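You operate a simulated robot arm through the tools that you are given. There is no shell and no other tool. Be economical: measure what you need, move in short steps, check, and stop when the job is done.

Carry out the task below with a simulated robot arm. There is one attempt and no reset: what you move stays moved.

TASK
Shut both valves of the strainer block and take both strainers out.
Fine: valves first, then latches; clogged one in the short black tray, the other in the long white tray.
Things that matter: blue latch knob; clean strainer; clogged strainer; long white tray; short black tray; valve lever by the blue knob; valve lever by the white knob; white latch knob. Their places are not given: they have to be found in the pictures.

Only the result counts: the job must be done as asked and must still hold three seconds after the hand-in. Knocking over, shifting, dropping, spilling or breaking anything else fails it.

THE ROBOT
A 6-joint arm with a two-finger parallel gripper, fixed in place. Base frame: the origin is at the foot of the arm, x ahead of it, y to its left, z up; the work surface is at about z = 0. Units: m, degrees, N and s.
With the tool pointing down near the work surface it reaches from about 0.18 to 0.46 m from the base axis. Its first joint turns from -70.0 to 70.0 degrees. Payload 1.9 kg.
Tool frame: the origin (TCP) lies between the finger pads and is the grasp point; the fingertips stand 0.023 m ahead of it; z points along the fingers, y is the line along which they close. Largest opening 0.094 m; finger width 0.038, thickness 0.01; the body of the gripper, 0.054 by 0.096 m, starts 0.039 m behind the TCP.
Orientation is told as [roll, pitch, yaw] about the base's x, y, z axes, in that order, counted from this pose: with the fingers straight down and closing along the base's y, the tool's x points along the base's -x, its y along +y and its z along -z.

THE INTERFACE
- The arm moves only by the tool play_rows. Its argument "rows" is a list of rows, each a list of 7 numbers: the shift along the tool's x, y, z in m, then the turn, a rotation vector about the tool's x, y, z in degrees, then the opening in per cent of the stroke, from 0 (shut) to 100 (fully open). In form: [[x, y, z, wx, wy, wz, grip], ...]. A call has 1 to 8 rows; each row shifts and turns the commanded pose from where the row before left it, along the tool's axes as they then stand. A row lasts 0.2 s, in which the tool goes at most 0.05 m and 8.6 degrees; a call with a longer step from one row to the next is refused whole, and so is a gripper value outside its range. Where a pose cannot be reached the arm comes as near as it can. A force on the tool above 60 N (or 10 N above the force at the start of the call, whichever is more), or a blocked arm, ends the call early, and 0.2 s more pass. The fingers move at their own pace (about 0.108 m/s each) and stop on an object; they squeeze with about 39 N. The grip force told is the motor's: it shows also when the fingers shut on nothing. Time passes only in rows, and 0.2 s behind the last, so rows that do not move let the fingers close. The reply holds the time, the measured pose of the TCP, the force on the tool along the base axes, the opening and the grip force, in the units named above and with some noise, with the torque about the TCP (base axes, N m) and any sound that the robot's microphone picked up.
- Cameras (640 x 400 px; columns grow to the right, rows downward): "scene" is fixed at [0.0771, 0.3354, 0.4261]; the picture's right is [-0.50, -0.86, 0.00], its down [-0.47, 0.27, -0.84] and it looks along [0.72, -0.42, -0.54] (base axes); focal length 214 px, centre (320, 200). "wrist" rides on the gripper at [0.086, 0.016, -0.075] in the tool frame; the picture's right is [-0.18, 0.98, 0.00], its down [-0.58, -0.11, -0.81] and it looks along [-0.79, -0.15, 0.59] (tool axes); focal length 243 px, centre (320, 200).
- capture(camera): a new picture of that camera. It takes no simulated time.
- pixel_to_xyz(camera, pixels): for up to 12 pixels [column, row] of the newest picture of that camera ("zoom" is the newest enlarged one), the place [x, y, z] in the base frame of the surface seen there, good to about 0.002 m. It takes no simulated time.
- enlarge(camera, box): a new picture of the part [left, top, right, bottom] of that camera's present view, enlarged. It takes no simulated time.
- sign_off(): hands the job in; it is judged then, once.

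Work in short steps. Measure before you move; look again where a grasp or a placing could have gone wrong, and mend it. You have 80 turns and 38 pictures in all, those below and enlarged ones among them. Open the gripper and draw the arm clear of the work before you hand the job in, unless the task says otherwise; then end with one line.

The tools are called after "Request:" as a command line: name --pt "numbers of a row" for each row, then --argument value for the rest, lists and objects as JSON in quotes. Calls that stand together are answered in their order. play_rows: Moves the arm, as the interface text tells. Its arguments: {"type":"object","properties":{"rows":{"type":"array","items":{"type":"array","items":{"type":"number"}}}},"required":["rows"]} The other tools are called the same way: capture (camera) takes a picture; pixel_to_xyz (camera, pixels) gives the place of the surface under pixels of a picture; enlarge (camera, box) takes an enlarged picture of a part of a camera's view; sign_off () hands the job in.

At the start:

```text
t: 0.0
position: [0.3118, 0.0441, 0.3691]
ee_rot: [-0.1, 0.0, 0.0]
contact_force: [-0.6, -0.4, 0.3]
ft_torque: [-0.02, 0.02, -0.01]
grip_width: 0.0942
finger_force: 0.0
```

scene: 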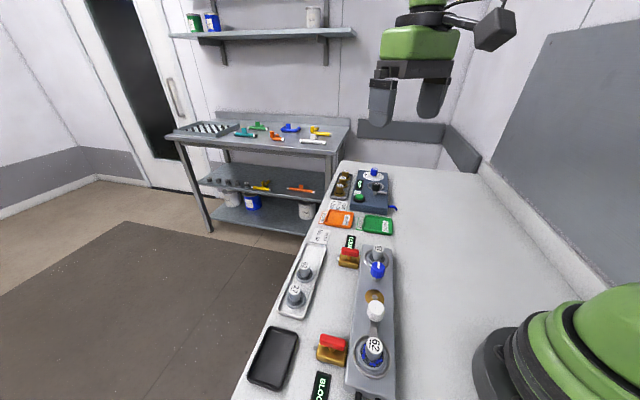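
wrist: 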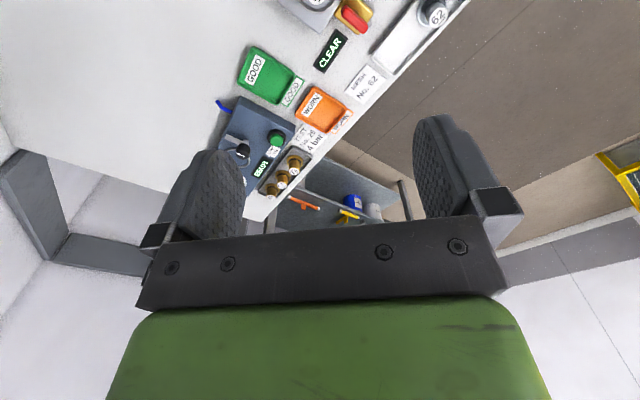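

The scene picture shows the strainer block around columns 345-400, rows 245-400. I enlarge it to read the details.

Request:
enlarge --camera "scene" --box '[230, 230, 430, 400]'

Request:
enlarge --camera "scene" --box '[280, 160, 420, 250]'

```text
2.35 times, centred on (330, 315) of scene
```

zoom: 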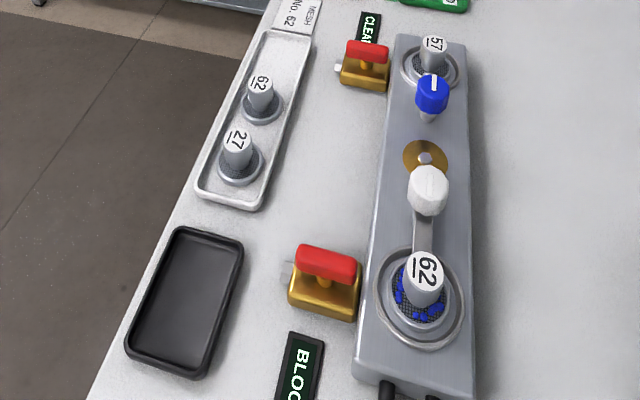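

```text
4.44 times, centred on (350, 205) of scene
```

zoom: 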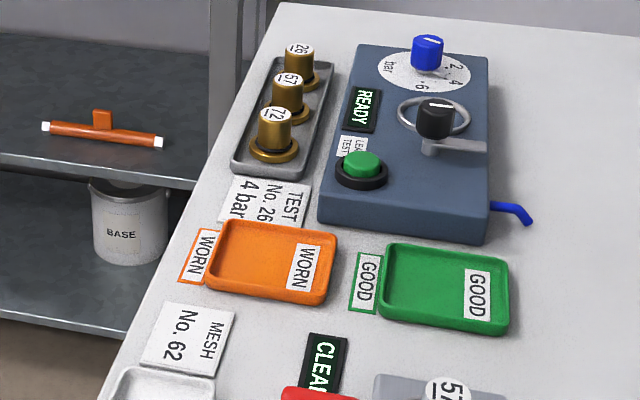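

I measure the key points on the block and trays from the scene view.

Request:
pixel_to_xyz --camera "scene" --pixels '[[378, 250], [379, 268], [375, 297], [376, 312], [374, 346], [345, 250], [333, 341], [296, 296], [304, 270], [273, 358], [349, 242], [322, 388]]'

Request:
enlarge --camera "scene" --box '[330, 235, 410, 290]'

Request:
enlarge --camera "scene" --box '[300, 290, 410, 400]'

```text
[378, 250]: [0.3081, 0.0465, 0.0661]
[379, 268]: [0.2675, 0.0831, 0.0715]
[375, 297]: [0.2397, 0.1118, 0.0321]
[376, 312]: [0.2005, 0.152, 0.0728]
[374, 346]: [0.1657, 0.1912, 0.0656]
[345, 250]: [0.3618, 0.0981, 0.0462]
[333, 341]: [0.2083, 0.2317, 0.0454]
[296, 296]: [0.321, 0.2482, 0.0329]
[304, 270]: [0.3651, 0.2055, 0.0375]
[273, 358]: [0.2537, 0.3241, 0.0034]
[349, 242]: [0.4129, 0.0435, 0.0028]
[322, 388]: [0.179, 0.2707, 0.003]
```

```text
7.27 times, centred on (370, 262) of scene
```

zoom: 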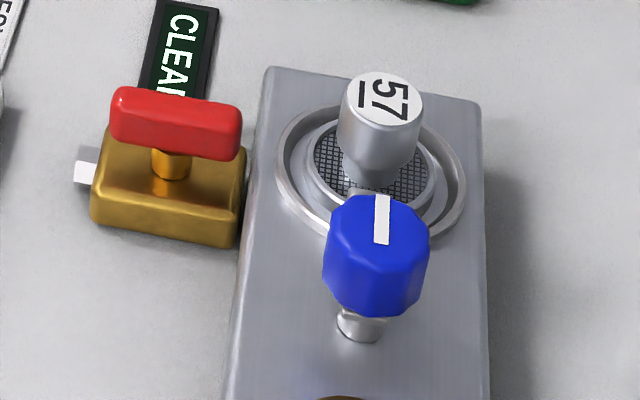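

```text
3.64 times, centred on (355, 345) of scene
```

zoom: 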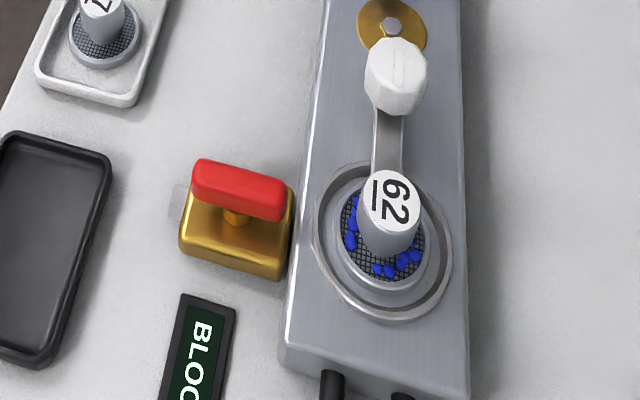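

The near strainer (62) has blue debris, with BLOCKED beside it. Both levers lie along their pipes (open) and the white knob's arm reaches to strainer 62. I measure the near valve, white knob and near strainer in the newest zoom.

Request:
pixel_to_xyz --camera "zoom" --pixels '[[203, 165], [283, 188], [194, 188], [280, 213], [236, 190], [236, 215], [397, 48], [372, 65], [423, 65], [397, 65], [389, 200], [388, 140]]'

Request:
pixel_to_xyz --camera "zoom" --pixels '[[363, 195], [415, 195], [389, 175], [389, 230], [335, 240], [437, 240], [318, 240], [450, 240], [383, 315], [270, 255], [185, 240], [340, 150]]'

```text
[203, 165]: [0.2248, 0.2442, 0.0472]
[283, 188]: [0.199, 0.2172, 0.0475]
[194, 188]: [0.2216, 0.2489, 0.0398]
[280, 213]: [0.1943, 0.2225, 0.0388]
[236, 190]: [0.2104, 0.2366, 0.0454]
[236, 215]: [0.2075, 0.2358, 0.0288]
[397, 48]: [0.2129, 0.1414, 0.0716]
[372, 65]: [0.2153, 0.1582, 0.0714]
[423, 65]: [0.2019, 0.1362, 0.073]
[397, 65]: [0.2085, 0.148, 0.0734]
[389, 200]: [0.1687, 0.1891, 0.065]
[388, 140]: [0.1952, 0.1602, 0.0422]
```

```text
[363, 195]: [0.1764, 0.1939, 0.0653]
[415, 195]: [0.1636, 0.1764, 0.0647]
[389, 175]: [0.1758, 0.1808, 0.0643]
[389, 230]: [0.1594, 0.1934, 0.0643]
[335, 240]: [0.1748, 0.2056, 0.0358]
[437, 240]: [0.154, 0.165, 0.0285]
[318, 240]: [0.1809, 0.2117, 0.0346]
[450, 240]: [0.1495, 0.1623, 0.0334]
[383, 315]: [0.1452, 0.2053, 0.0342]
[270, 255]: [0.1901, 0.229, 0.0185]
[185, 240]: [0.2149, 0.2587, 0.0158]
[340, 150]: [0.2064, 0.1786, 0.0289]
```

Near lever: top centre about (0.2095, 0.234, 0.047), bar running at 46° in base. I turn the tool to yaw 45° while descending, then move above it.

Request:
play_rows --pt "0 0 0.02 0 0 -7.5 100" --pt "0 0 0.02 0 0 -7.5 100" --pt "0 0 0.02 0 0 -7.5 100" --pt "0 0 0.02 0 0 -7.5 100" --pt "0 0 0.02 0 0 -7.5 100" --pt "0 0 0.02 0 0 -7.5 100"

Request:
play_rows --pt "-0.0124 0.0413 0 0 0 0 100" --pt "-0.0124 0.0413 0 0 0 0 100" --pt "-0.0124 0.0413 0 0 0 0 100" --pt "-0.0124 0.0413 0 0 0 0 70" --pt "-0.0124 0.0413 0 0 0 0 60" --pt "0 0 0 0 0 0 60"

```text
t: 1.4
position: [0.3124, 0.047, 0.2486]
ee_rot: [-0.1, 0.0, 45.2]
contact_force: [0.6, 1.2, -0.5]
ft_torque: [-0.01, 0.0, -0.01]
grip_width: 0.0938
finger_force: 0.2
```

```text
t: 2.8
position: [0.2108, 0.2325, 0.249]
ee_rot: [0.0, 0.0, 45.0]
contact_force: [-0.2, -0.7, -0.8]
ft_torque: [0.0, 0.03, 0.03]
grip_width: 0.0566
finger_force: 0.1
```

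Positioned above the near lever at (0.211, 0.2325). I descend to TCP z ≈ 0.057, in two stages.

Request:
play_rows --pt "0 0 0.04 0 0 0 50" --pt "0 0 0.04 0 0 0 50" --pt "0 0 0.04 0 0 0 50" --pt "0 0 0.03 0 0 0 50"

Request:
enlarge --camera "scene" --box '[270, 270, 430, 400]'

Request:
capture --camera "wrist"

```text
t: 3.8
position: [0.2085, 0.2325, 0.0961]
ee_rot: [0.0, -0.1, 45.0]
contact_force: [0.1, 0.2, -0.1]
ft_torque: [-0.03, 0.05, 0.01]
grip_width: 0.0467
finger_force: 0.0
```

```text
3.08 times, centred on (350, 335) of scene
```

zoom: 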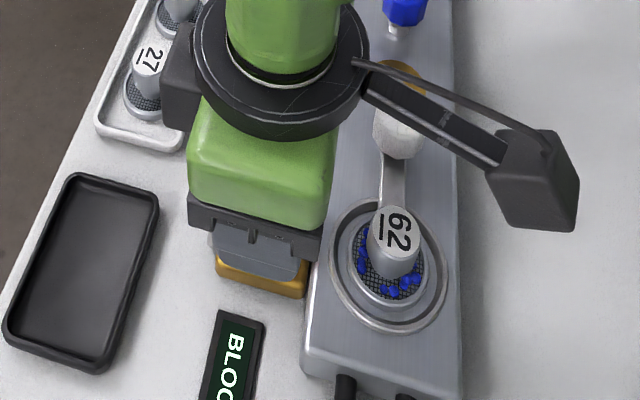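

```text
30 pictures are left
```

wrist: 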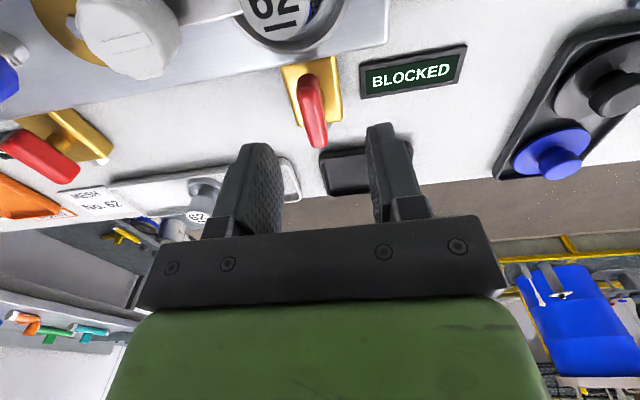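

The red lever lies between the fingers in the wrist view (310,105). I go down 0.039 and close.

Request:
play_rows --pt "0 0 0.02 0 0 0 50" --pt "0 0 0.019 0 0 0 50" --pt "0 0 0 0 0 0 0" --pt "0 0 0 0 0 0 0" --pt "0 0 0 0 0 0 0"

```text
t: 4.7
position: [0.2119, 0.231, 0.0575]
ee_rot: [-0.1, 0.0, 44.7]
contact_force: [3.0, -6.8, 3.0]
ft_torque: [0.39, -0.35, 0.01]
grip_width: 0.0129
finger_force: 45.1
stopped in row 4: the force on the tool passed its limit at 69 N (the readings are from after the stop); the commanded pose is now the measured one
```

Gripped the lever (12.9 mm). I turn gently a few degrees clockwise (from above) to feel which way it goes.

Request:
play_rows --pt "0 0 0 0 0 4 0" --pt "0 0 0 0 0 4 0"

```text
t: 5.3
position: [0.2126, 0.2302, 0.0587]
ee_rot: [-0.1, 0.0, 36.7]
contact_force: [3.8, -2.6, -1.9]
ft_torque: [-0.05, 0.08, -0.02]
grip_width: 0.0127
finger_force: 44.8
```

It turns freely with little torque; I continue in this direction.

Request:
play_rows --pt "0 0 0 0 0 8 0" --pt "0 0 0 0 0 8 0" --pt "0 0 0 0 0 8 0" --pt "0 0 0 0 0 8 0"

```text
t: 6.3
position: [0.2117, 0.2317, 0.0575]
ee_rot: [-0.3, 0.0, 4.6]
contact_force: [-12.1, 5.3, -2.9]
ft_torque: [0.14, 0.63, 0.0]
grip_width: 0.0128
finger_force: 44.6
```

Still turning; a small side force, so I add a slight shift towards −x and carry on towards 90°.

Request:
play_rows --pt "0.0015 0.0005 0 0 0 8 0" --pt "0 0 0 0 0 8 0" --pt "0 0 0 0 0 8 0" --pt "0 0 0 0 0 8 0" --pt "0 0 0 0 0 8 0" --pt "0 0 0 0 0 8 0"

```text
t: 7.7
position: [0.2119, 0.2325, 0.0588]
ee_rot: [0.4, -0.1, -43.2]
contact_force: [39.2, 13.7, -38.9]
ft_torque: [-0.14, -0.43, 0.05]
grip_width: 0.0126
finger_force: 45.0
```

Now at −43°. I add 2° more, open, and lift to inspect.

Request:
play_rows --pt "0 0 0 0 0 2 0" --pt "0 0 0 0 0 0 50" --pt "0 0 0 0 0 0 50" --pt "0 0 -0.03 0 0 0 50" --pt "0 0 -0.04 0 0 0 50" --pt "0 0 -0.04 0 0 0 50" --pt "0 0 -0.04 0 0 0 50"

Request:
enlarge --camera "scene" --box '[270, 270, 430, 400]'

Request:
capture --camera "wrist"

```text
t: 9.3
position: [0.2084, 0.231, 0.2099]
ee_rot: [-0.1, -0.1, -45.2]
contact_force: [0.3, -0.9, 0.9]
ft_torque: [0.0, 0.0, 0.02]
grip_width: 0.0469
finger_force: 0.0
```

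```text
3.08 times, centred on (350, 335) of scene
```

zoom: 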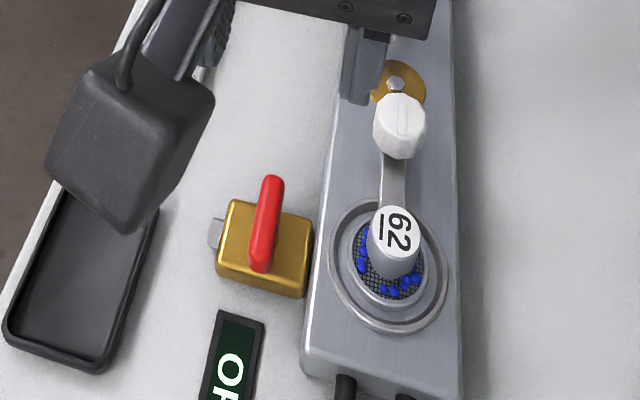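

```text
28 pictures are left
```

wrist: 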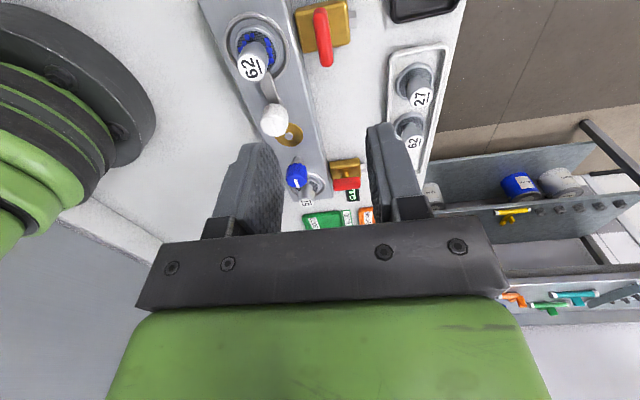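

The near lever now stands across its pipe and the display changed to "OP…". I read the display fully and look at the far display.

Request:
enlarge --camera "scene" --box '[290, 350, 390, 400]'

Request:
enlarge --camera "wrist" --box '[180, 0, 460, 240]'

```text
6.40 times, centred on (340, 375) of scene
```

zoom: 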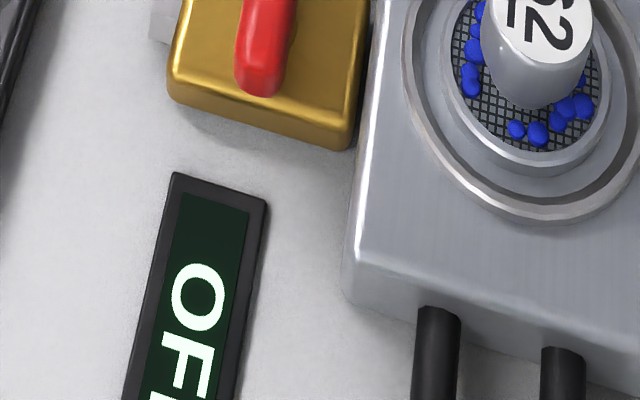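

```text
1.67 times, centred on (320, 120) of wrist
```

zoom: 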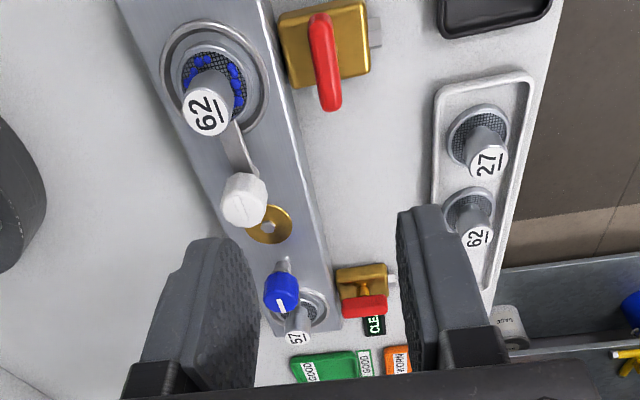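

Display reads OFF: near valve shut. Now I measure the far lever and far strainer in the initial scene picture (lever about (350,248)).

Request:
pixel_to_xyz --camera "scene" --pixels '[[342.3, 247.5], [358.5, 250], [342, 252], [358, 255.5], [350, 249.5], [379, 247], [375, 246], [383, 246], [379, 264], [372.5, 264], [385, 264], [379, 270]]'

```text
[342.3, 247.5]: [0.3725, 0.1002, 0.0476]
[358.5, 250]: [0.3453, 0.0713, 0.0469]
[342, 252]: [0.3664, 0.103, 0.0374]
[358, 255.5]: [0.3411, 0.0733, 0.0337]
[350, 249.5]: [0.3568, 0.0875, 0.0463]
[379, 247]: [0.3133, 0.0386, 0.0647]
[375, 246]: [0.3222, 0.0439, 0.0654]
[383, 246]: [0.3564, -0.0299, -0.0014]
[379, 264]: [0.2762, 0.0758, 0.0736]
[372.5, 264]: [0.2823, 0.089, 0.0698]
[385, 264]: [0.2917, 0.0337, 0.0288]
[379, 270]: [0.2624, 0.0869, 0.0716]
```

Far lever centre ≈ (0.358, 0.086). I turn back to yaw 45° and move above it.

Request:
play_rows --pt "0 0 0 0 0 -8.4 50" --pt "0 0 0 0 0 -8.4 50" --pt "0 0 0 0 0 -8.4 50" --pt "0 0 0 0 0 -8.4 50" --pt "0 0 0 0 0 -8.4 50" --pt "0 0 0 0 0 -8.4 50" --pt "0 0 0 0 0 -8.4 50" --pt "0 0 0 0 0 -8.4 50"

Request:
play_rows --pt "0 0 0 0 0 -7.7 50" --pt "0 0 0 0 0 -7.7 50" --pt "0 0 0 0 0 -7.6 50" --pt "-0.0007 -0.0417 0 0 0 0 50" --pt "-0.0007 -0.0417 0 0 0 0 50" --pt "-0.0007 -0.0417 0 0 0 0 50" --pt "-0.0007 -0.0417 0 0 0 0 50" --pt "-0.0007 -0.0417 0 0 0 0 50"

Request:
play_rows --pt "0 0 0.04 0 0 0 50" --pt "0 0 0.04 0 0 0 50" --pt "0 0 0.03 0 0 0 50" --pt "0 0 0 0 0 0 50"

Request:
capture --camera "wrist"

```text
t: 11.1
position: [0.2098, 0.2318, 0.2071]
ee_rot: [-0.2, 0.0, 22.2]
contact_force: [-0.6, 0.1, 1.6]
ft_torque: [-0.03, 0.0, -0.05]
grip_width: 0.047
finger_force: 0.0
```

```text
t: 12.9
position: [0.3594, 0.0874, 0.2069]
ee_rot: [0.0, 0.0, 45.0]
contact_force: [0.3, -0.1, -0.5]
ft_torque: [0.0, 0.03, 0.02]
grip_width: 0.0469
finger_force: 0.2
```

```text
t: 13.9
position: [0.3602, 0.0859, 0.0974]
ee_rot: [-0.1, 0.0, 45.0]
contact_force: [-0.7, -0.1, 0.4]
ft_torque: [-0.02, -0.02, -0.01]
grip_width: 0.0467
finger_force: 0.0
```

```text
25 pictures are left
```

wrist: 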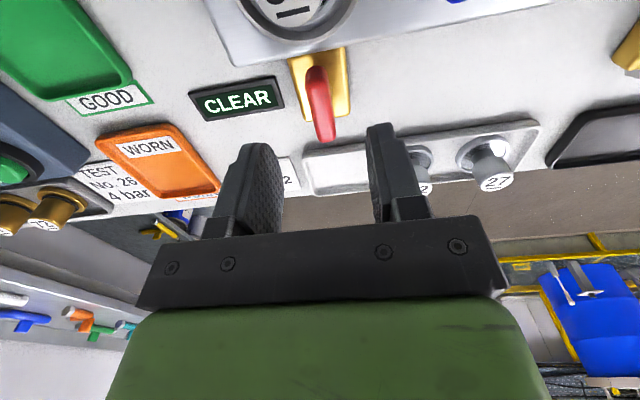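

The far lever sits centred between the fingers (320,105). Descend and grip.

Request:
play_rows --pt "0 0 0.02 0 0 0 50" --pt "0 0 0.019 0 0 0 50" --pt "0 0 0 0 0 0 20" --pt "0 0 0 0 0 0 0" --pt "0 0 0 0 0 0 0"

Request:
play_rows --pt "0 0 0 0 0 4 0" --pt "0 0 0 0 0 4 0"

```text
t: 15.1
position: [0.3598, 0.0869, 0.0597]
ee_rot: [-0.1, 0.1, 45.0]
contact_force: [-11.5, 18.9, -1.0]
ft_torque: [0.7, -0.13, -0.02]
grip_width: 0.013
finger_force: 45.7
```

```text
t: 15.7
position: [0.36, 0.086, 0.0587]
ee_rot: [0.0, 0.2, 37.0]
contact_force: [-21.2, 26.6, -11.9]
ft_torque: [1.16, -0.8, -0.02]
grip_width: 0.0129
finger_force: 45.0
```

Gripped and turning freely, but pushed sideways by about 34 N; I shift 1.5 mm along tool +y to relieve and continue.

Request:
play_rows --pt "0 0.0015 0 0 0 4 0" --pt "0 0 0 0 0 8 0" --pt "0 0 0 0 0 8 0" --pt "0 0 0 0 0 8 0"

```text
t: 16.7
position: [0.3591, 0.0851, 0.0596]
ee_rot: [-0.3, 0.0, 8.8]
contact_force: [6.4, -6.6, -39.8]
ft_torque: [0.09, -0.15, 0.03]
grip_width: 0.0129
finger_force: 45.2
```

Turning well; the lever pulls the tool down slightly, so I lower 1 mm and finish the 90°.

Request:
play_rows --pt "0 0 0.001 0 0 7.8 0" --pt "0 0 0.0005 0 0 7.7 0" --pt "0 0 0 0 0 7.7 0" --pt "0 0 0 0 0 7.7 0"

Request:
play_rows --pt "0 0 0 0 0 7.7 0" --pt "0 0 0 0 0 7.7 0" --pt "0 0 0 0 0 8 0" --pt "0 0 0 0 0 0 0"

```text
t: 17.7
position: [0.3588, 0.0852, 0.059]
ee_rot: [-0.1, -0.1, -22.1]
contact_force: [-5.5, -48.8, 3.7]
ft_torque: [-0.29, 1.1, 0.09]
grip_width: 0.013
finger_force: 44.2
```

```text
t: 18.2
position: [0.3592, 0.0857, 0.0592]
ee_rot: [-0.3, -0.2, -31.7]
contact_force: [-2.7, -3.3, 4.8]
ft_torque: [-0.03, -0.2, 0.01]
grip_width: 0.0127
finger_force: 44.4
stopped in row 2: the force on the tool passed its limit at 62 N (the readings are from after the stop); the commanded pose is now the measured one
```

The stop was from side force, now relieved (commanded pose reset). I finish the remaining 13.5°, then release and lift.

Request:
play_rows --pt "0 0 0 0 0 6.7 0" --pt "0 0 0 0 0 6.7 0"

Request:
play_rows --pt "0 0 0 0 0 0 50" --pt "0 0 0 0 0 0 50" --pt "0 0 -0.03 0 0 0 50" --pt "0 0 -0.04 0 0 0 50" --pt "0 0 -0.04 0 0 0 50" --pt "0 0 -0.04 0 0 0 50"

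Request:
enlarge --camera "scene" --box '[270, 220, 450, 340]'

```text
t: 18.8
position: [0.3584, 0.0857, 0.0581]
ee_rot: [-0.2, -0.2, -45.1]
contact_force: [1.2, -8.6, 2.5]
ft_torque: [1.1, 0.95, 0.24]
grip_width: 0.0126
finger_force: 45.2
```

```text
t: 20.2
position: [0.359, 0.0846, 0.21]
ee_rot: [-0.2, -0.2, -45.1]
contact_force: [0.2, 0.3, -0.1]
ft_torque: [0.0, 0.01, 0.03]
grip_width: 0.0471
finger_force: 0.1
```

```text
3.33 times, centred on (360, 280) of scene
```

zoom: 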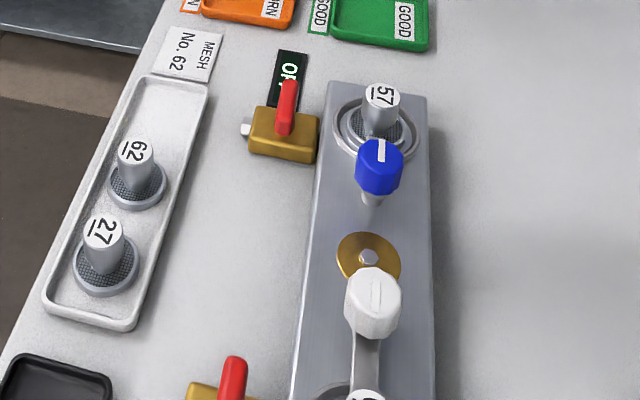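

Both valves are shut (far display "OF…"). Now I measure both latch knobs in this zoom.

Request:
pixel_to_xyz --camera "zoom" --pixels '[[376, 290], [350, 290], [398, 292], [376, 272], [372, 312], [372, 330], [380, 155], [358, 158], [402, 158], [380, 142], [378, 168], [372, 200]]'

Request:
pixel_to_xyz --camera "zoom" --pixels '[[382, 97], [367, 100], [398, 100], [382, 86], [382, 110], [382, 125], [368, 256], [130, 100], [200, 100], [170, 80], [150, 120], [180, 130]]'

```text
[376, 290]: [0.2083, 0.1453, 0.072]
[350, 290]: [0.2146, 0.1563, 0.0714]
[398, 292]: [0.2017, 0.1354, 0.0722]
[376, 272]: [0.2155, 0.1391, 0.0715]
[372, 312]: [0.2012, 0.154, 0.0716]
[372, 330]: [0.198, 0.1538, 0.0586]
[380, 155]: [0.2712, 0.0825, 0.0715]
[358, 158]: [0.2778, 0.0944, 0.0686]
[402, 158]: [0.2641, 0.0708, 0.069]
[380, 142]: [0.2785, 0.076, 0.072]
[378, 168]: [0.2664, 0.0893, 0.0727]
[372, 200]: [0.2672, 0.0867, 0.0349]
```

```text
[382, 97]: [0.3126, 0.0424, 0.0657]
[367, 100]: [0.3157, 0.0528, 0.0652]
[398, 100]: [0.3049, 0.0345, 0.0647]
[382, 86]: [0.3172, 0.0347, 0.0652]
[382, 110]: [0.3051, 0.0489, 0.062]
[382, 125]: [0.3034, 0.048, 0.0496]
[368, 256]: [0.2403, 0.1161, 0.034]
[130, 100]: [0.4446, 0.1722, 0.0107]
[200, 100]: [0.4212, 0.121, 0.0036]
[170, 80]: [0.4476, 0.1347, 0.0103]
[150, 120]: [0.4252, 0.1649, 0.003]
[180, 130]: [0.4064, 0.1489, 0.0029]
```

White knob centre ≈ (0.2083, 0.146), z 0.05–0.072; blue ≈ (0.271, 0.082). I move over the white knob at yaw −45° and stop at z 0.11.

Request:
play_rows --pt "0.0375 -0.0158 0 0 0 0 55" --pt "0.0375 -0.0158 0 0 0 0 55" --pt "0.0375 -0.0158 0 0 0 0 55" --pt "0.0375 -0.0158 0 0 0 0 55" --pt "0 0 0.05 0 0 0 55" --pt "0 0 0.045 0 0 0 55" --pt "0 0 0 0 0 0 55"

Request:
capture --camera "wrist"

```text
t: 21.8
position: [0.2084, 0.148, 0.1141]
ee_rot: [-0.2, -0.2, -45.2]
contact_force: [0.4, -0.7, -0.1]
ft_torque: [0.01, 0.0, -0.01]
grip_width: 0.0517
finger_force: 0.0
```

```text
23 pictures are left
```

wrist: 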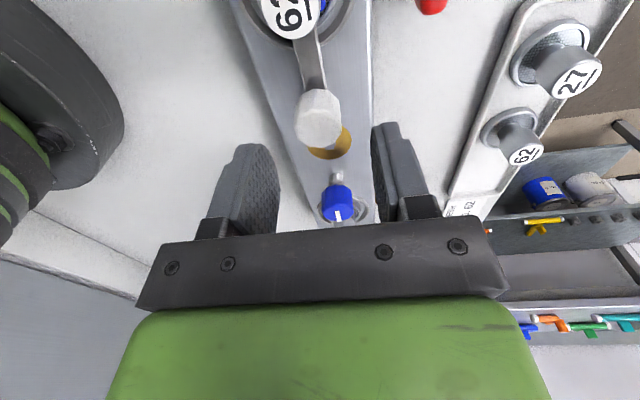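

The white knob is between the fingers (320,115). I go down to z≈0.072, close on it and test a small counterclockwise turn.

Request:
play_rows --pt "0 -0.001 0.02 0 0 0 55" --pt "0 0 0.021 0 0 0 55" --pt "0 0 0 0 0 0 25" --pt "0 0 0 0 0 0 0" --pt "0 0 0 0 0 0 0"

Request:
play_rows --pt "0 0 0 0 0 -4 0" --pt "0 0 0 0 0 -4 0"

```text
t: 23.0
position: [0.208, 0.1454, 0.0714]
ee_rot: [-0.5, -0.1, -45.2]
contact_force: [-9.2, -14.9, 0.5]
ft_torque: [0.34, -0.6, -0.03]
grip_width: 0.0278
finger_force: 45.0
```

```text
t: 23.6
position: [0.2073, 0.1454, 0.0709]
ee_rot: [-0.4, 0.0, -37.2]
contact_force: [-1.1, -19.1, -36.8]
ft_torque: [0.27, -0.62, -0.03]
grip_width: 0.0279
finger_force: 45.0
```

Torque stays near zero. I turn a little further, easing down/side forces, and look whether the arm of the latch moves.

Request:
play_rows --pt "0 -0.0005 0.001 0 0 -7 0" --pt "0 0 0 0 0 -7 0" --pt "0 0 0 0 0 -7 0"

Request:
enlarge --camera "scene" --box '[320, 280, 420, 380]'

```text
t: 24.4
position: [0.2075, 0.1454, 0.0714]
ee_rot: [-0.3, 0.0, -16.1]
contact_force: [-13.8, -27.2, 15.3]
ft_torque: [0.19, -0.57, -0.05]
grip_width: 0.0278
finger_force: 44.8
```

```text
4.00 times, centred on (370, 330) of scene
```

zoom: 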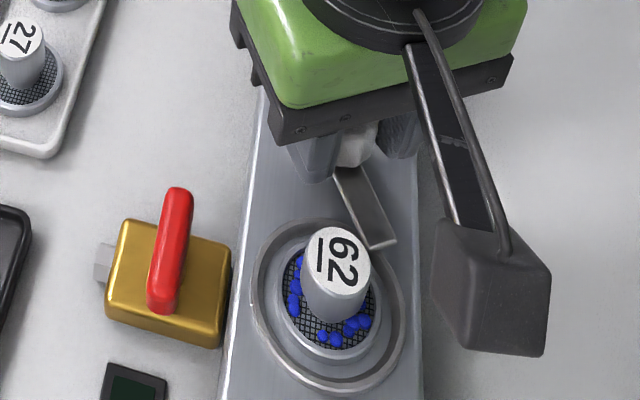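

The latch arm has swung off strainer 62 towards the base side. I continue to 90°.

Request:
play_rows --pt "0 0 0 0 0 -7.7 0" --pt "0 -0.0005 0 0 0 -7.7 0" --pt "0 0 0 0 0 -7.7 0" --pt "0 0 0 0 0 -7.7 0"

Request:
play_rows --pt "0 0 0 0 0 -7.7 0" --pt "0 0 0 0 0 -7.7 0" --pt "0 0 0 0 0 -7.7 0" --pt "0 0 0 0 0 -7.3 0"

```text
t: 25.4
position: [0.2074, 0.1442, 0.0715]
ee_rot: [-0.3, 0.2, 14.7]
contact_force: [-2.5, -41.8, 41.5]
ft_torque: [-0.11, 0.0, -0.05]
grip_width: 0.0279
finger_force: 44.7
```

```text
t: 26.4
position: [0.2079, 0.1454, 0.0709]
ee_rot: [-0.2, 0.3, 44.9]
contact_force: [22.0, -54.5, 4.1]
ft_torque: [0.32, -0.15, -0.61]
grip_width: 0.0281
finger_force: 45.0
```

Torque −0.6 suggests the end stop at 90°. I release, lift, and move over the blue knob with yaw 45°.

Request:
play_rows --pt "0 0 0 0 0 0 55" --pt "0 0 0 0 0 0 55" --pt "0 0 -0.03 0 0 0 55" --pt "0 0 -0.04 0 0 0 55" --pt "0 -0.0446 0 0 0 0 55" --pt "0 -0.0445 0 0 0 0 55" --pt "0 0 0 0 0 0 55"

Request:
enlarge --camera "scene" --box '[300, 230, 460, 390]'

Request:
capture --camera "wrist"

```text
t: 28.0
position: [0.2695, 0.0811, 0.1394]
ee_rot: [-0.2, 0.2, 45.0]
contact_force: [0.0, -0.5, 0.1]
ft_torque: [-0.01, -0.06, 0.01]
grip_width: 0.0519
finger_force: 0.1
```

```text
2.50 times, centred on (380, 310) of scene
```

zoom: 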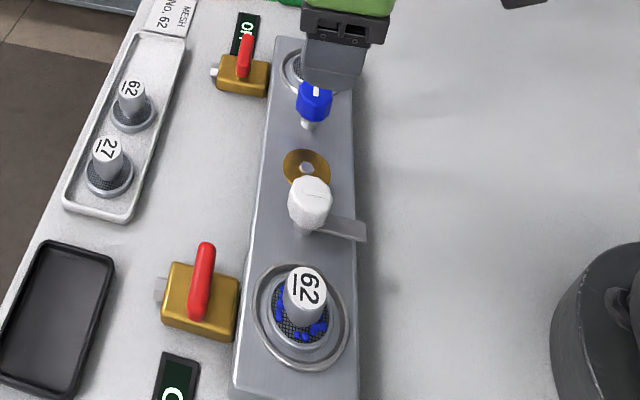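

```text
20 pictures are left
```

wrist: 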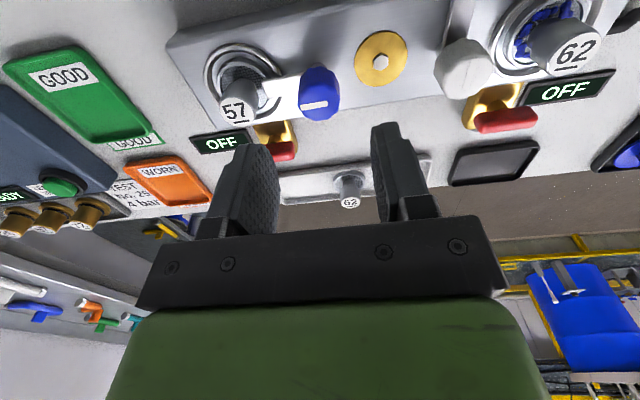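

White latch arm is fully clear; both displays OFF; blue knob is between the fingers at (320,93). I descend, grip, and test a clockwise turn.

Request:
play_rows --pt "-0.001 0 0.03 0 0 0 55" --pt "0 0 0.038 0 0 0 55" --pt "0 0 0 0 0 0 25" --pt "0 0 0 0 0 0 0" --pt "0 0 0 0 0 0 0"

Request:
play_rows --pt "0 0 0 0 0 4 0" --pt "0 0 0 0 0 4 0"

```text
t: 29.1
position: [0.2719, 0.0807, 0.0738]
ee_rot: [-0.4, -0.1, 44.8]
contact_force: [4.0, -6.9, 0.3]
ft_torque: [0.39, 0.41, -0.15]
grip_width: 0.028
finger_force: 45.4
stopped in row 5: the force on the tool passed its limit at 64 N (the readings are from after the stop); the commanded pose is now the measured one
```

```text
t: 29.7
position: [0.2713, 0.0794, 0.0733]
ee_rot: [-0.3, -0.1, 36.8]
contact_force: [-4.4, -13.4, 20.6]
ft_torque: [0.45, 0.09, -0.01]
grip_width: 0.0278
finger_force: 44.8
```

No stop felt. I turn further and look at the latch arm.

Request:
play_rows --pt "0 0 0 0 0 7 0" --pt "0 0 0 0 0 7 0" --pt "0 0 0 0 0 7 0"

Request:
enlarge --camera "scene" --box '[340, 220, 420, 290]'

```text
t: 30.5
position: [0.2704, 0.081, 0.0735]
ee_rot: [-0.4, -0.2, 15.7]
contact_force: [5.8, -26.2, 12.7]
ft_torque: [-0.03, 1.07, 0.0]
grip_width: 0.0278
finger_force: 44.7
```

```text
5.71 times, centred on (380, 255) of scene
```

zoom: 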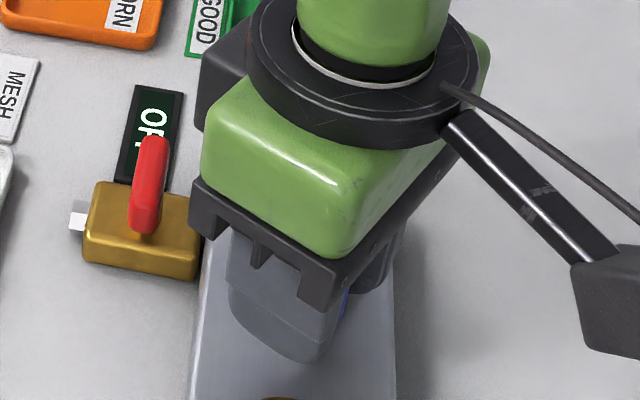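

The arm hides the latch, but the grip is firm and torque is near zero, so it is turning. I continue to 90°, nudging −y slightly.

Request:
play_rows --pt "0 -0.0008 0 0 0 7.6 0" --pt "0 0 0 0 0 7.6 0" --pt "0 0 0 0 0 7.6 0" --pt "0 0 0 0 0 7.6 0"

Request:
play_rows --pt "0 0 0 0 0 7.6 0" --pt "0 0 0 0 0 7.6 0" --pt "0 0 0 0 0 7.6 0" --pt "0 0 0 0 0 7.6 0"

```text
t: 31.5
position: [0.2713, 0.0815, 0.073]
ee_rot: [-0.1, -0.4, -14.5]
contact_force: [5.5, 10.8, -14.3]
ft_torque: [0.78, 0.91, -0.04]
grip_width: 0.0281
finger_force: 45.2
```

```text
t: 32.5
position: [0.2718, 0.0807, 0.0735]
ee_rot: [0.1, -0.4, -44.9]
contact_force: [2.8, 45.5, -7.4]
ft_torque: [0.52, 1.12, 0.17]
grip_width: 0.0277
finger_force: 45.0
```

Turned to −45°. Release and lift to check.

Request:
play_rows --pt "0 0 0 0 0 0 55" --pt "0 0 0 0 0 0 55" --pt "0 0 -0.03 0 0 0 55" --pt "0 0 -0.045 0 0 0 55" --pt "0 0 -0.045 0 0 0 55" --pt "0.03 0 -0.03 0 0 0 55"

Request:
enlarge --camera "scene" --box '[280, 220, 440, 340]'

```text
t: 33.9
position: [0.248, 0.1025, 0.2214]
ee_rot: [0.1, -0.3, -44.9]
contact_force: [0.0, 0.1, -0.3]
ft_torque: [-0.01, 0.01, 0.01]
grip_width: 0.0517
finger_force: 0.2
```

```text
3.33 times, centred on (360, 280) of scene
```

zoom: 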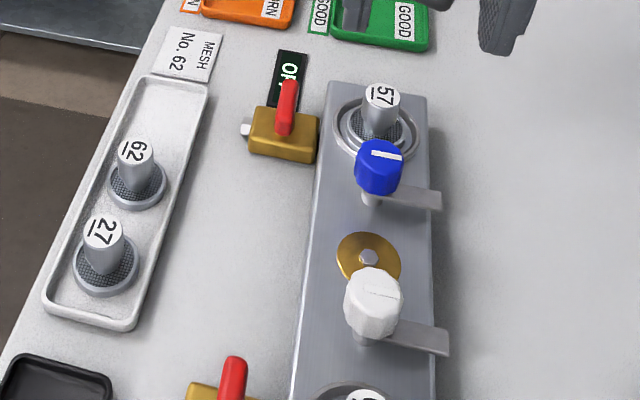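

Both latches are open. Now I measure the tray edges, the two strainers in the tray and the black tray in this zoom.

Request:
pixel_to_xyz --camera "zoom" --pixels '[[137, 147], [104, 230], [137, 205], [165, 185], [107, 190], [147, 80], [205, 88], [196, 92], [152, 90], [170, 150], [125, 150], [45, 300]]'

Request:
pixel_to_xyz --camera "zoom" --pixels '[[130, 325], [135, 128], [126, 145], [157, 145], [137, 170], [165, 110], [105, 290], [382, 96], [350, 140], [345, 145], [415, 140], [375, 60]]'

```text
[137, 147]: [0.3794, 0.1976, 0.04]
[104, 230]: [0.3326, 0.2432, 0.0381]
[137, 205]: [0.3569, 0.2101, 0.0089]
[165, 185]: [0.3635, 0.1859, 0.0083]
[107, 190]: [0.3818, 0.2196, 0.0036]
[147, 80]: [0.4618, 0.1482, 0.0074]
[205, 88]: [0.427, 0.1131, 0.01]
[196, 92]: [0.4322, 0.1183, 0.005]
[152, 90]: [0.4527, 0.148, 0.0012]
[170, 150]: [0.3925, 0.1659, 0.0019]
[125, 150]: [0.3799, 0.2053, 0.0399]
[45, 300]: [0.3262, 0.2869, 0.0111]
```

```text
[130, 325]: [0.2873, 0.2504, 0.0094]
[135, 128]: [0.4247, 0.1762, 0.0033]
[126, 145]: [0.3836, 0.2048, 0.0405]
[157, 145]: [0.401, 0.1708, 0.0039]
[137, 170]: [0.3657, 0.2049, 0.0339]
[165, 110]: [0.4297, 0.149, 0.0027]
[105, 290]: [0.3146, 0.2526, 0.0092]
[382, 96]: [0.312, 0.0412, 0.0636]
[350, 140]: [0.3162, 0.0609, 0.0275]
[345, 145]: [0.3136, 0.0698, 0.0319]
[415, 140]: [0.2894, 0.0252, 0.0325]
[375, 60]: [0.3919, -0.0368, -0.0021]
```

Tray free spot at the far end ≈ (0.4176, 0.1576); strainer 57 handle ≈ (0.311, 0.0425), top z 0.065. I move above it and descend to z≈0.10.

Request:
play_rows --pt "-0.0435 0.001 0 0 0 0 55" --pt "-0.0435 0.0011 0 0 0 0 55" --pt "0 0 0.04 0 0 0 55" --pt "0 0 0.04 0 0 0 55" --pt "0 0 0.04 0 0 0 55" --pt "0 0 0 0 0 0 55"

Request:
capture --camera "wrist"

```text
t: 35.3
position: [0.3111, 0.0411, 0.1004]
ee_rot: [0.1, -0.4, -44.9]
contact_force: [0.2, 0.5, 0.1]
ft_torque: [0.0, 0.03, -0.01]
grip_width: 0.0515
finger_force: 0.1
```

```text
17 pictures are left
```

wrist: 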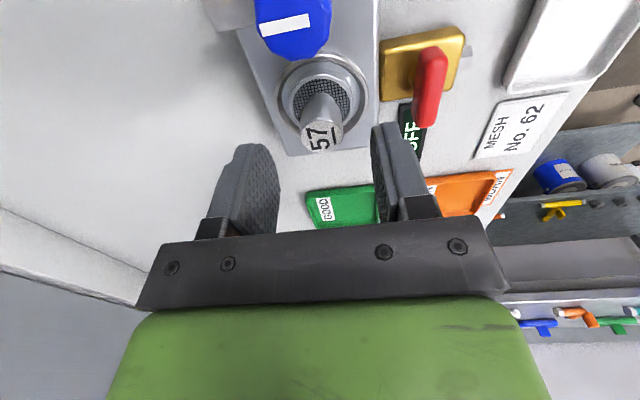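

Handle 57 is centred between the fingers (322,130). I descend 0.033, grip, then lift gently.

Request:
play_rows --pt "0 0 0.017 0 0 0 55" --pt "0 0 0.016 0 0 0 55" --pt "0 0 0 0 0 0 25" --pt "0 0 0 0 0 0 0" --pt "0 0 0 0 0 0 0"

Request:
play_rows --pt "0 0 -0.005 0 0 0 0" --pt "0 0 -0.01 0 0 0 0"

```text
t: 36.5
position: [0.3132, 0.0423, 0.0693]
ee_rot: [0.1, -0.4, -45.0]
contact_force: [0.9, 0.1, 0.6]
ft_torque: [0.03, 0.02, 0.0]
grip_width: 0.0238
finger_force: 39.7
```

```text
t: 37.1
position: [0.3127, 0.0421, 0.0851]
ee_rot: [0.1, -0.4, -44.9]
contact_force: [0.7, -0.8, 1.2]
ft_torque: [-0.03, 0.04, 0.01]
grip_width: 0.0254
finger_force: 0.3
```

Width 0.0254 with no grip force is odd; I look.

Request:
capture --camera "wrist"

Request:
enlarge --camera "scene" --box '[330, 200, 430, 280]'

```text
16 pictures are left
```

wrist: 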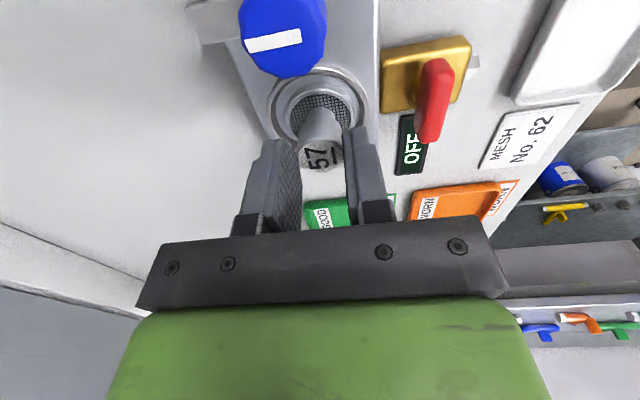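

```text
5.00 times, centred on (380, 240) of scene
```

zoom: 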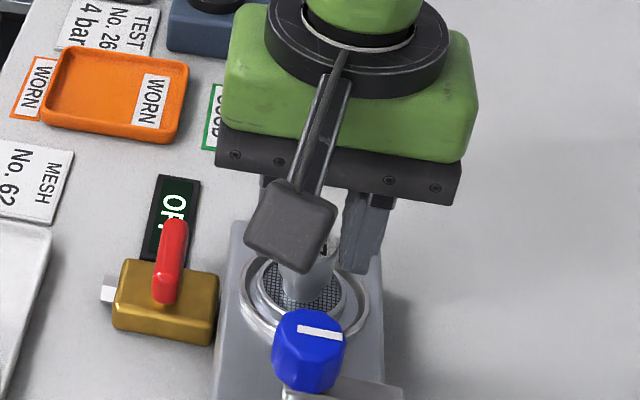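

The fingers still surround the handle. I hold closed for a moment and read again.

Request:
play_rows --pt "0 0 0 0 0 0 0" --pt "0 0 0 0 0 0 0"

Request:
pixel_to_xyz --camera "wrist" --pixels '[[322, 158], [322, 110], [270, 110]]'

```text
t: 37.7
position: [0.3131, 0.0411, 0.0859]
ee_rot: [0.2, -0.4, -44.8]
contact_force: [-0.3, 0.0, 4.4]
ft_torque: [-0.07, 0.08, -0.02]
grip_width: 0.0239
finger_force: 39.4
```

```text
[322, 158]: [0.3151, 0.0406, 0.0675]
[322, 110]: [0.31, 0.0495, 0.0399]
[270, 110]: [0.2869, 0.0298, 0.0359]
```

The handle top is still at z≈0.067, so the fingers slid up. I open, go deeper (TCP z≈0.060), grip, and pull slowly.

Request:
play_rows --pt "0 0 0 0 0 0 40" --pt "0 0 0.013 0 0 0 40" --pt "0 0 0.013 0 0 0 40" --pt "0 0 0 0 0 0 0" --pt "0 0 0 0 0 0 0" --pt "0 0 0 0 0 0 0"

Request:
play_rows --pt "0 0 -0.002 0 0 0 0" --pt "0 0 -0.002 0 0 0 0"

```text
t: 39.1
position: [0.3149, 0.0422, 0.0596]
ee_rot: [0.3, -0.5, -44.9]
contact_force: [-0.8, -2.4, 35.4]
ft_torque: [0.03, 0.39, -0.01]
grip_width: 0.0236
finger_force: 39.2
```

```text
t: 39.7
position: [0.3125, 0.0411, 0.0628]
ee_rot: [0.0, -0.3, -44.9]
contact_force: [0.2, 0.1, -0.9]
ft_torque: [-0.01, 0.01, -0.01]
grip_width: 0.0238
finger_force: 39.2
```

At 0.0596 the tips touched the flange; now at 0.063 with no load. I continue pulling slowly.

Request:
play_rows --pt "0 0 -0.003 0 0 0 0" --pt "0 0 -0.003 0 0 0 0" --pt "0 0 -0.003 0 0 0 0"

Request:
capture --camera "wrist"

```text
t: 40.5
position: [0.3145, 0.0414, 0.0727]
ee_rot: [0.1, -0.3, -44.7]
contact_force: [1.0, 0.2, -0.9]
ft_torque: [0.02, 0.0, 0.0]
grip_width: 0.0235
finger_force: 39.1
```

```text
14 pictures are left
```

wrist: 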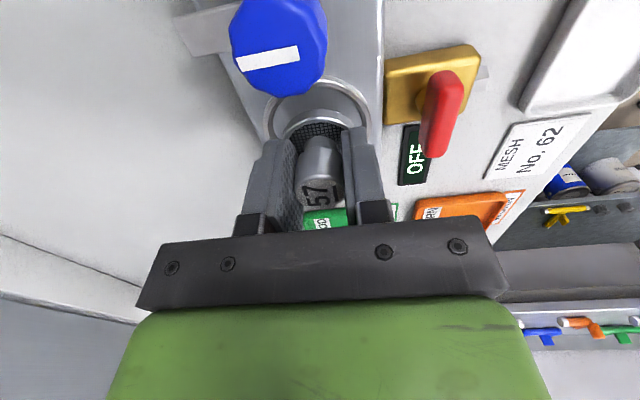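

Strainer 57 is now rising with the gripper. I lift slowly higher.

Request:
play_rows --pt "0 0 -0.006 0 0 0 0" --pt "0 0 -0.008 0 0 0 0" --pt "0 0 -0.01 0 0 0 0" --pt "0 0 -0.012 0 0 0 0" --pt "0 0 -0.015 0 0 0 0" --pt "0 0 -0.015 0 0 0 0" --pt "0 0 -0.01 0 0 0 0"

Request:
enlarge --camera "scene" --box '[330, 180, 430, 260]'

```text
t: 42.1
position: [0.3135, 0.0422, 0.1481]
ee_rot: [0.2, -0.4, -44.8]
contact_force: [0.1, -0.4, -0.6]
ft_torque: [-0.02, -0.02, 0.0]
grip_width: 0.0237
finger_force: 39.2
```

```text
5.00 times, centred on (380, 220) of scene
```

zoom: 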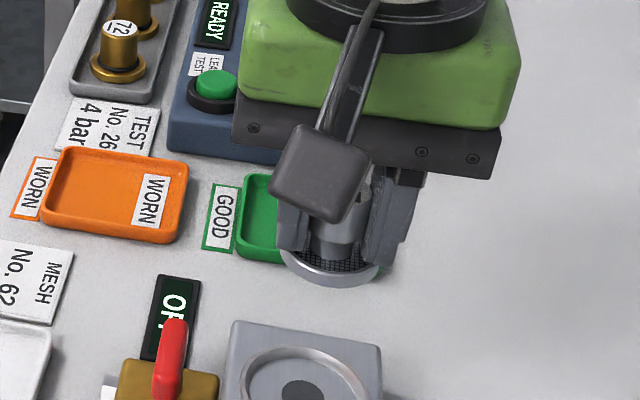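

Strainer is out, held upright. I carry it over the free end of the white tray (0.4176, 0.1576).

Request:
play_rows --pt "0.0016 0.0311 0 0 0 0 0" --pt "0.0016 0.0311 0 0 0 0 0" --pt "0.0016 0.0311 0 0 0 0 0" --pt "0.0016 0.0311 0 0 0 0 0" --pt "0.0016 0.0311 0 0 0 0 0" --pt "0 0 0.03 0 0 0 0" --pt "0 0 0.03 0 0 0 0" --pt "0 0 0 0 0 0 0"

Request:
enlarge --camera "scene" --box '[260, 200, 400, 310]'

```text
t: 43.9
position: [0.4177, 0.155, 0.0873]
ee_rot: [0.1, -0.5, -45.0]
contact_force: [0.2, 0.0, -0.9]
ft_torque: [-0.01, 0.02, -0.01]
grip_width: 0.024
finger_force: 39.0
```

```text
3.64 times, centred on (330, 255) of scene
```

zoom: 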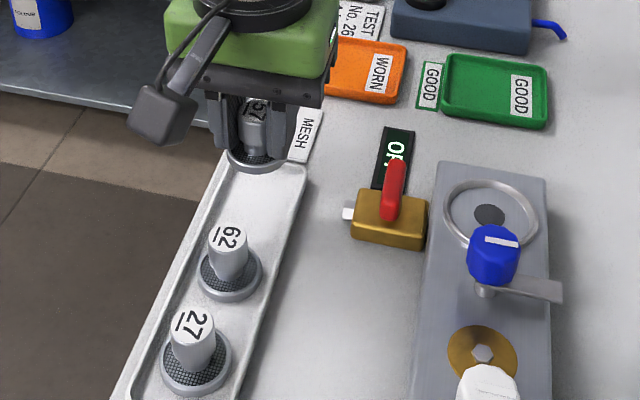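

Well aligned over the empty end. I lower towards z≈0.040.

Request:
play_rows --pt "0.002 0.0015 0.02 0 0 0 0" --pt "0 0 0.016 0 0 0 0" --pt "0 0 0.008 0 0 0 0" --pt "0 0 0.002 0 0 0 0" --pt "0 0 0 0 0 0 0"

```text
t: 45.1
position: [0.4172, 0.159, 0.043]
ee_rot: [0.1, -0.4, -44.9]
contact_force: [-0.6, -0.2, -0.6]
ft_torque: [-0.02, 0.01, -0.01]
grip_width: 0.0236
finger_force: 39.4
```

Request:
play_rows --pt "0 0 0.002 0 0 0 0" --pt "0 0 0.002 0 0 0 0" --pt "0 0 0 0 0 0 0"

Request:
enlarge --camera "scene" --box '[270, 200, 350, 270]'

```text
t: 45.9
position: [0.4196, 0.1588, 0.0379]
ee_rot: [0.1, -0.4, -44.9]
contact_force: [0.3, 0.1, -1.4]
ft_torque: [0.0, 0.0, 0.02]
grip_width: 0.0238
finger_force: 39.3
```

```text
5.71 times, centred on (310, 235) of scene
```

zoom: 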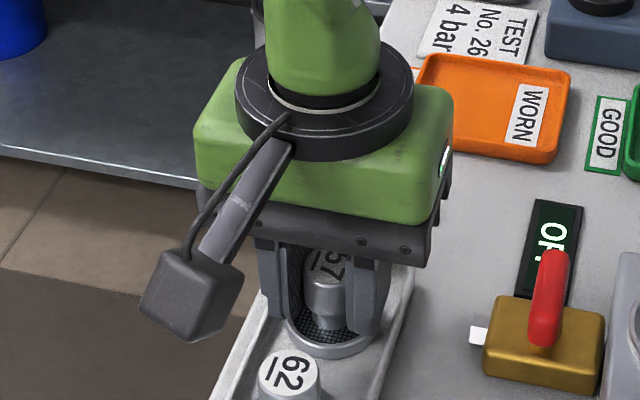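

It sits inside the tray, no contact yet (z 0.038). I lower in 1 mm steps to feel the floor.

Request:
play_rows --pt "0 0 0.001 0 0 0 0" --pt "0 0 0.001 0 0 0 0" --pt "0 0 0 0 0 0 0"

Request:
play_rows --pt "0 0 0.001 0 0 0 0" --pt "0 0 0 0 0 0 0"

```text
t: 46.7
position: [0.4184, 0.1587, 0.0376]
ee_rot: [0.1, -0.4, -44.9]
contact_force: [-3.0, -1.0, 11.5]
ft_torque: [-0.03, 0.28, 0.02]
grip_width: 0.0237
finger_force: 39.1
```

```text
t: 47.3
position: [0.4187, 0.1593, 0.0364]
ee_rot: [0.2, -0.4, -44.9]
contact_force: [-4.0, -3.7, 26.2]
ft_torque: [-0.16, 0.39, 0.03]
grip_width: 0.0237
finger_force: 39.3
```

Floor contact (26 N). I ease up 1 mm, open modestly, and lift straight up.

Request:
play_rows --pt "0 0 -0.001 0 0 0 0" --pt "0 0 0 0 0 0 38" --pt "0 0 0 0 0 0 38" --pt "0 0 -0.02 0 0 0 38" --pt "0 0 -0.04 0 0 0 38" --pt "0 0 -0.05 0 0 0 38" --pt "0 0 -0.05 0 0 0 55"

Request:
capture --camera "wrist"

```text
t: 48.9
position: [0.4165, 0.1607, 0.1969]
ee_rot: [0.1, -0.4, -45.0]
contact_force: [0.3, 0.3, 0.0]
ft_torque: [-0.05, 0.0, -0.02]
grip_width: 0.0517
finger_force: 0.1
```

```text
10 pictures are left
```

wrist: 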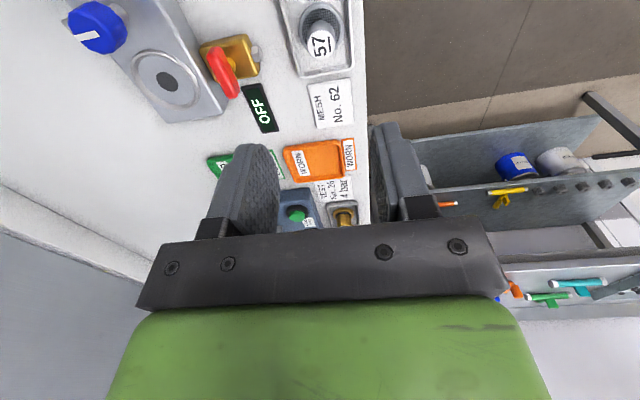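

57 stands in the white tray. Now to strainer 62, handle ≈ (0.169, 0.186).

Request:
play_rows --pt "0.03215 -0.02618 0 0 0 0 55" --pt "0.03215 -0.02618 0 0 0 0 55" --pt "0.03215 -0.02618 0 0 0 0 55" --pt "0.03215 -0.02618 0 0 0 0 55" --pt "0.03215 -0.02618 0 0 0 0 55" --pt "0.03215 -0.02618 0 0 0 0 55" --pt "0 0 0.049 0 0 0 55" --pt "0 0 0.045 0 0 0 55"

Request:
capture --camera "wrist"

```text
t: 50.7
position: [0.1699, 0.1846, 0.1005]
ee_rot: [0.0, -0.5, -45.0]
contact_force: [0.8, 0.7, 0.5]
ft_torque: [0.0, -0.05, 0.0]
grip_width: 0.0519
finger_force: 0.0
```

```text
9 pictures are left
```

wrist: 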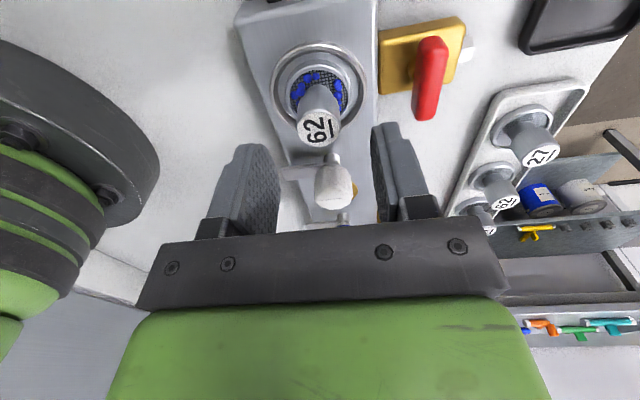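

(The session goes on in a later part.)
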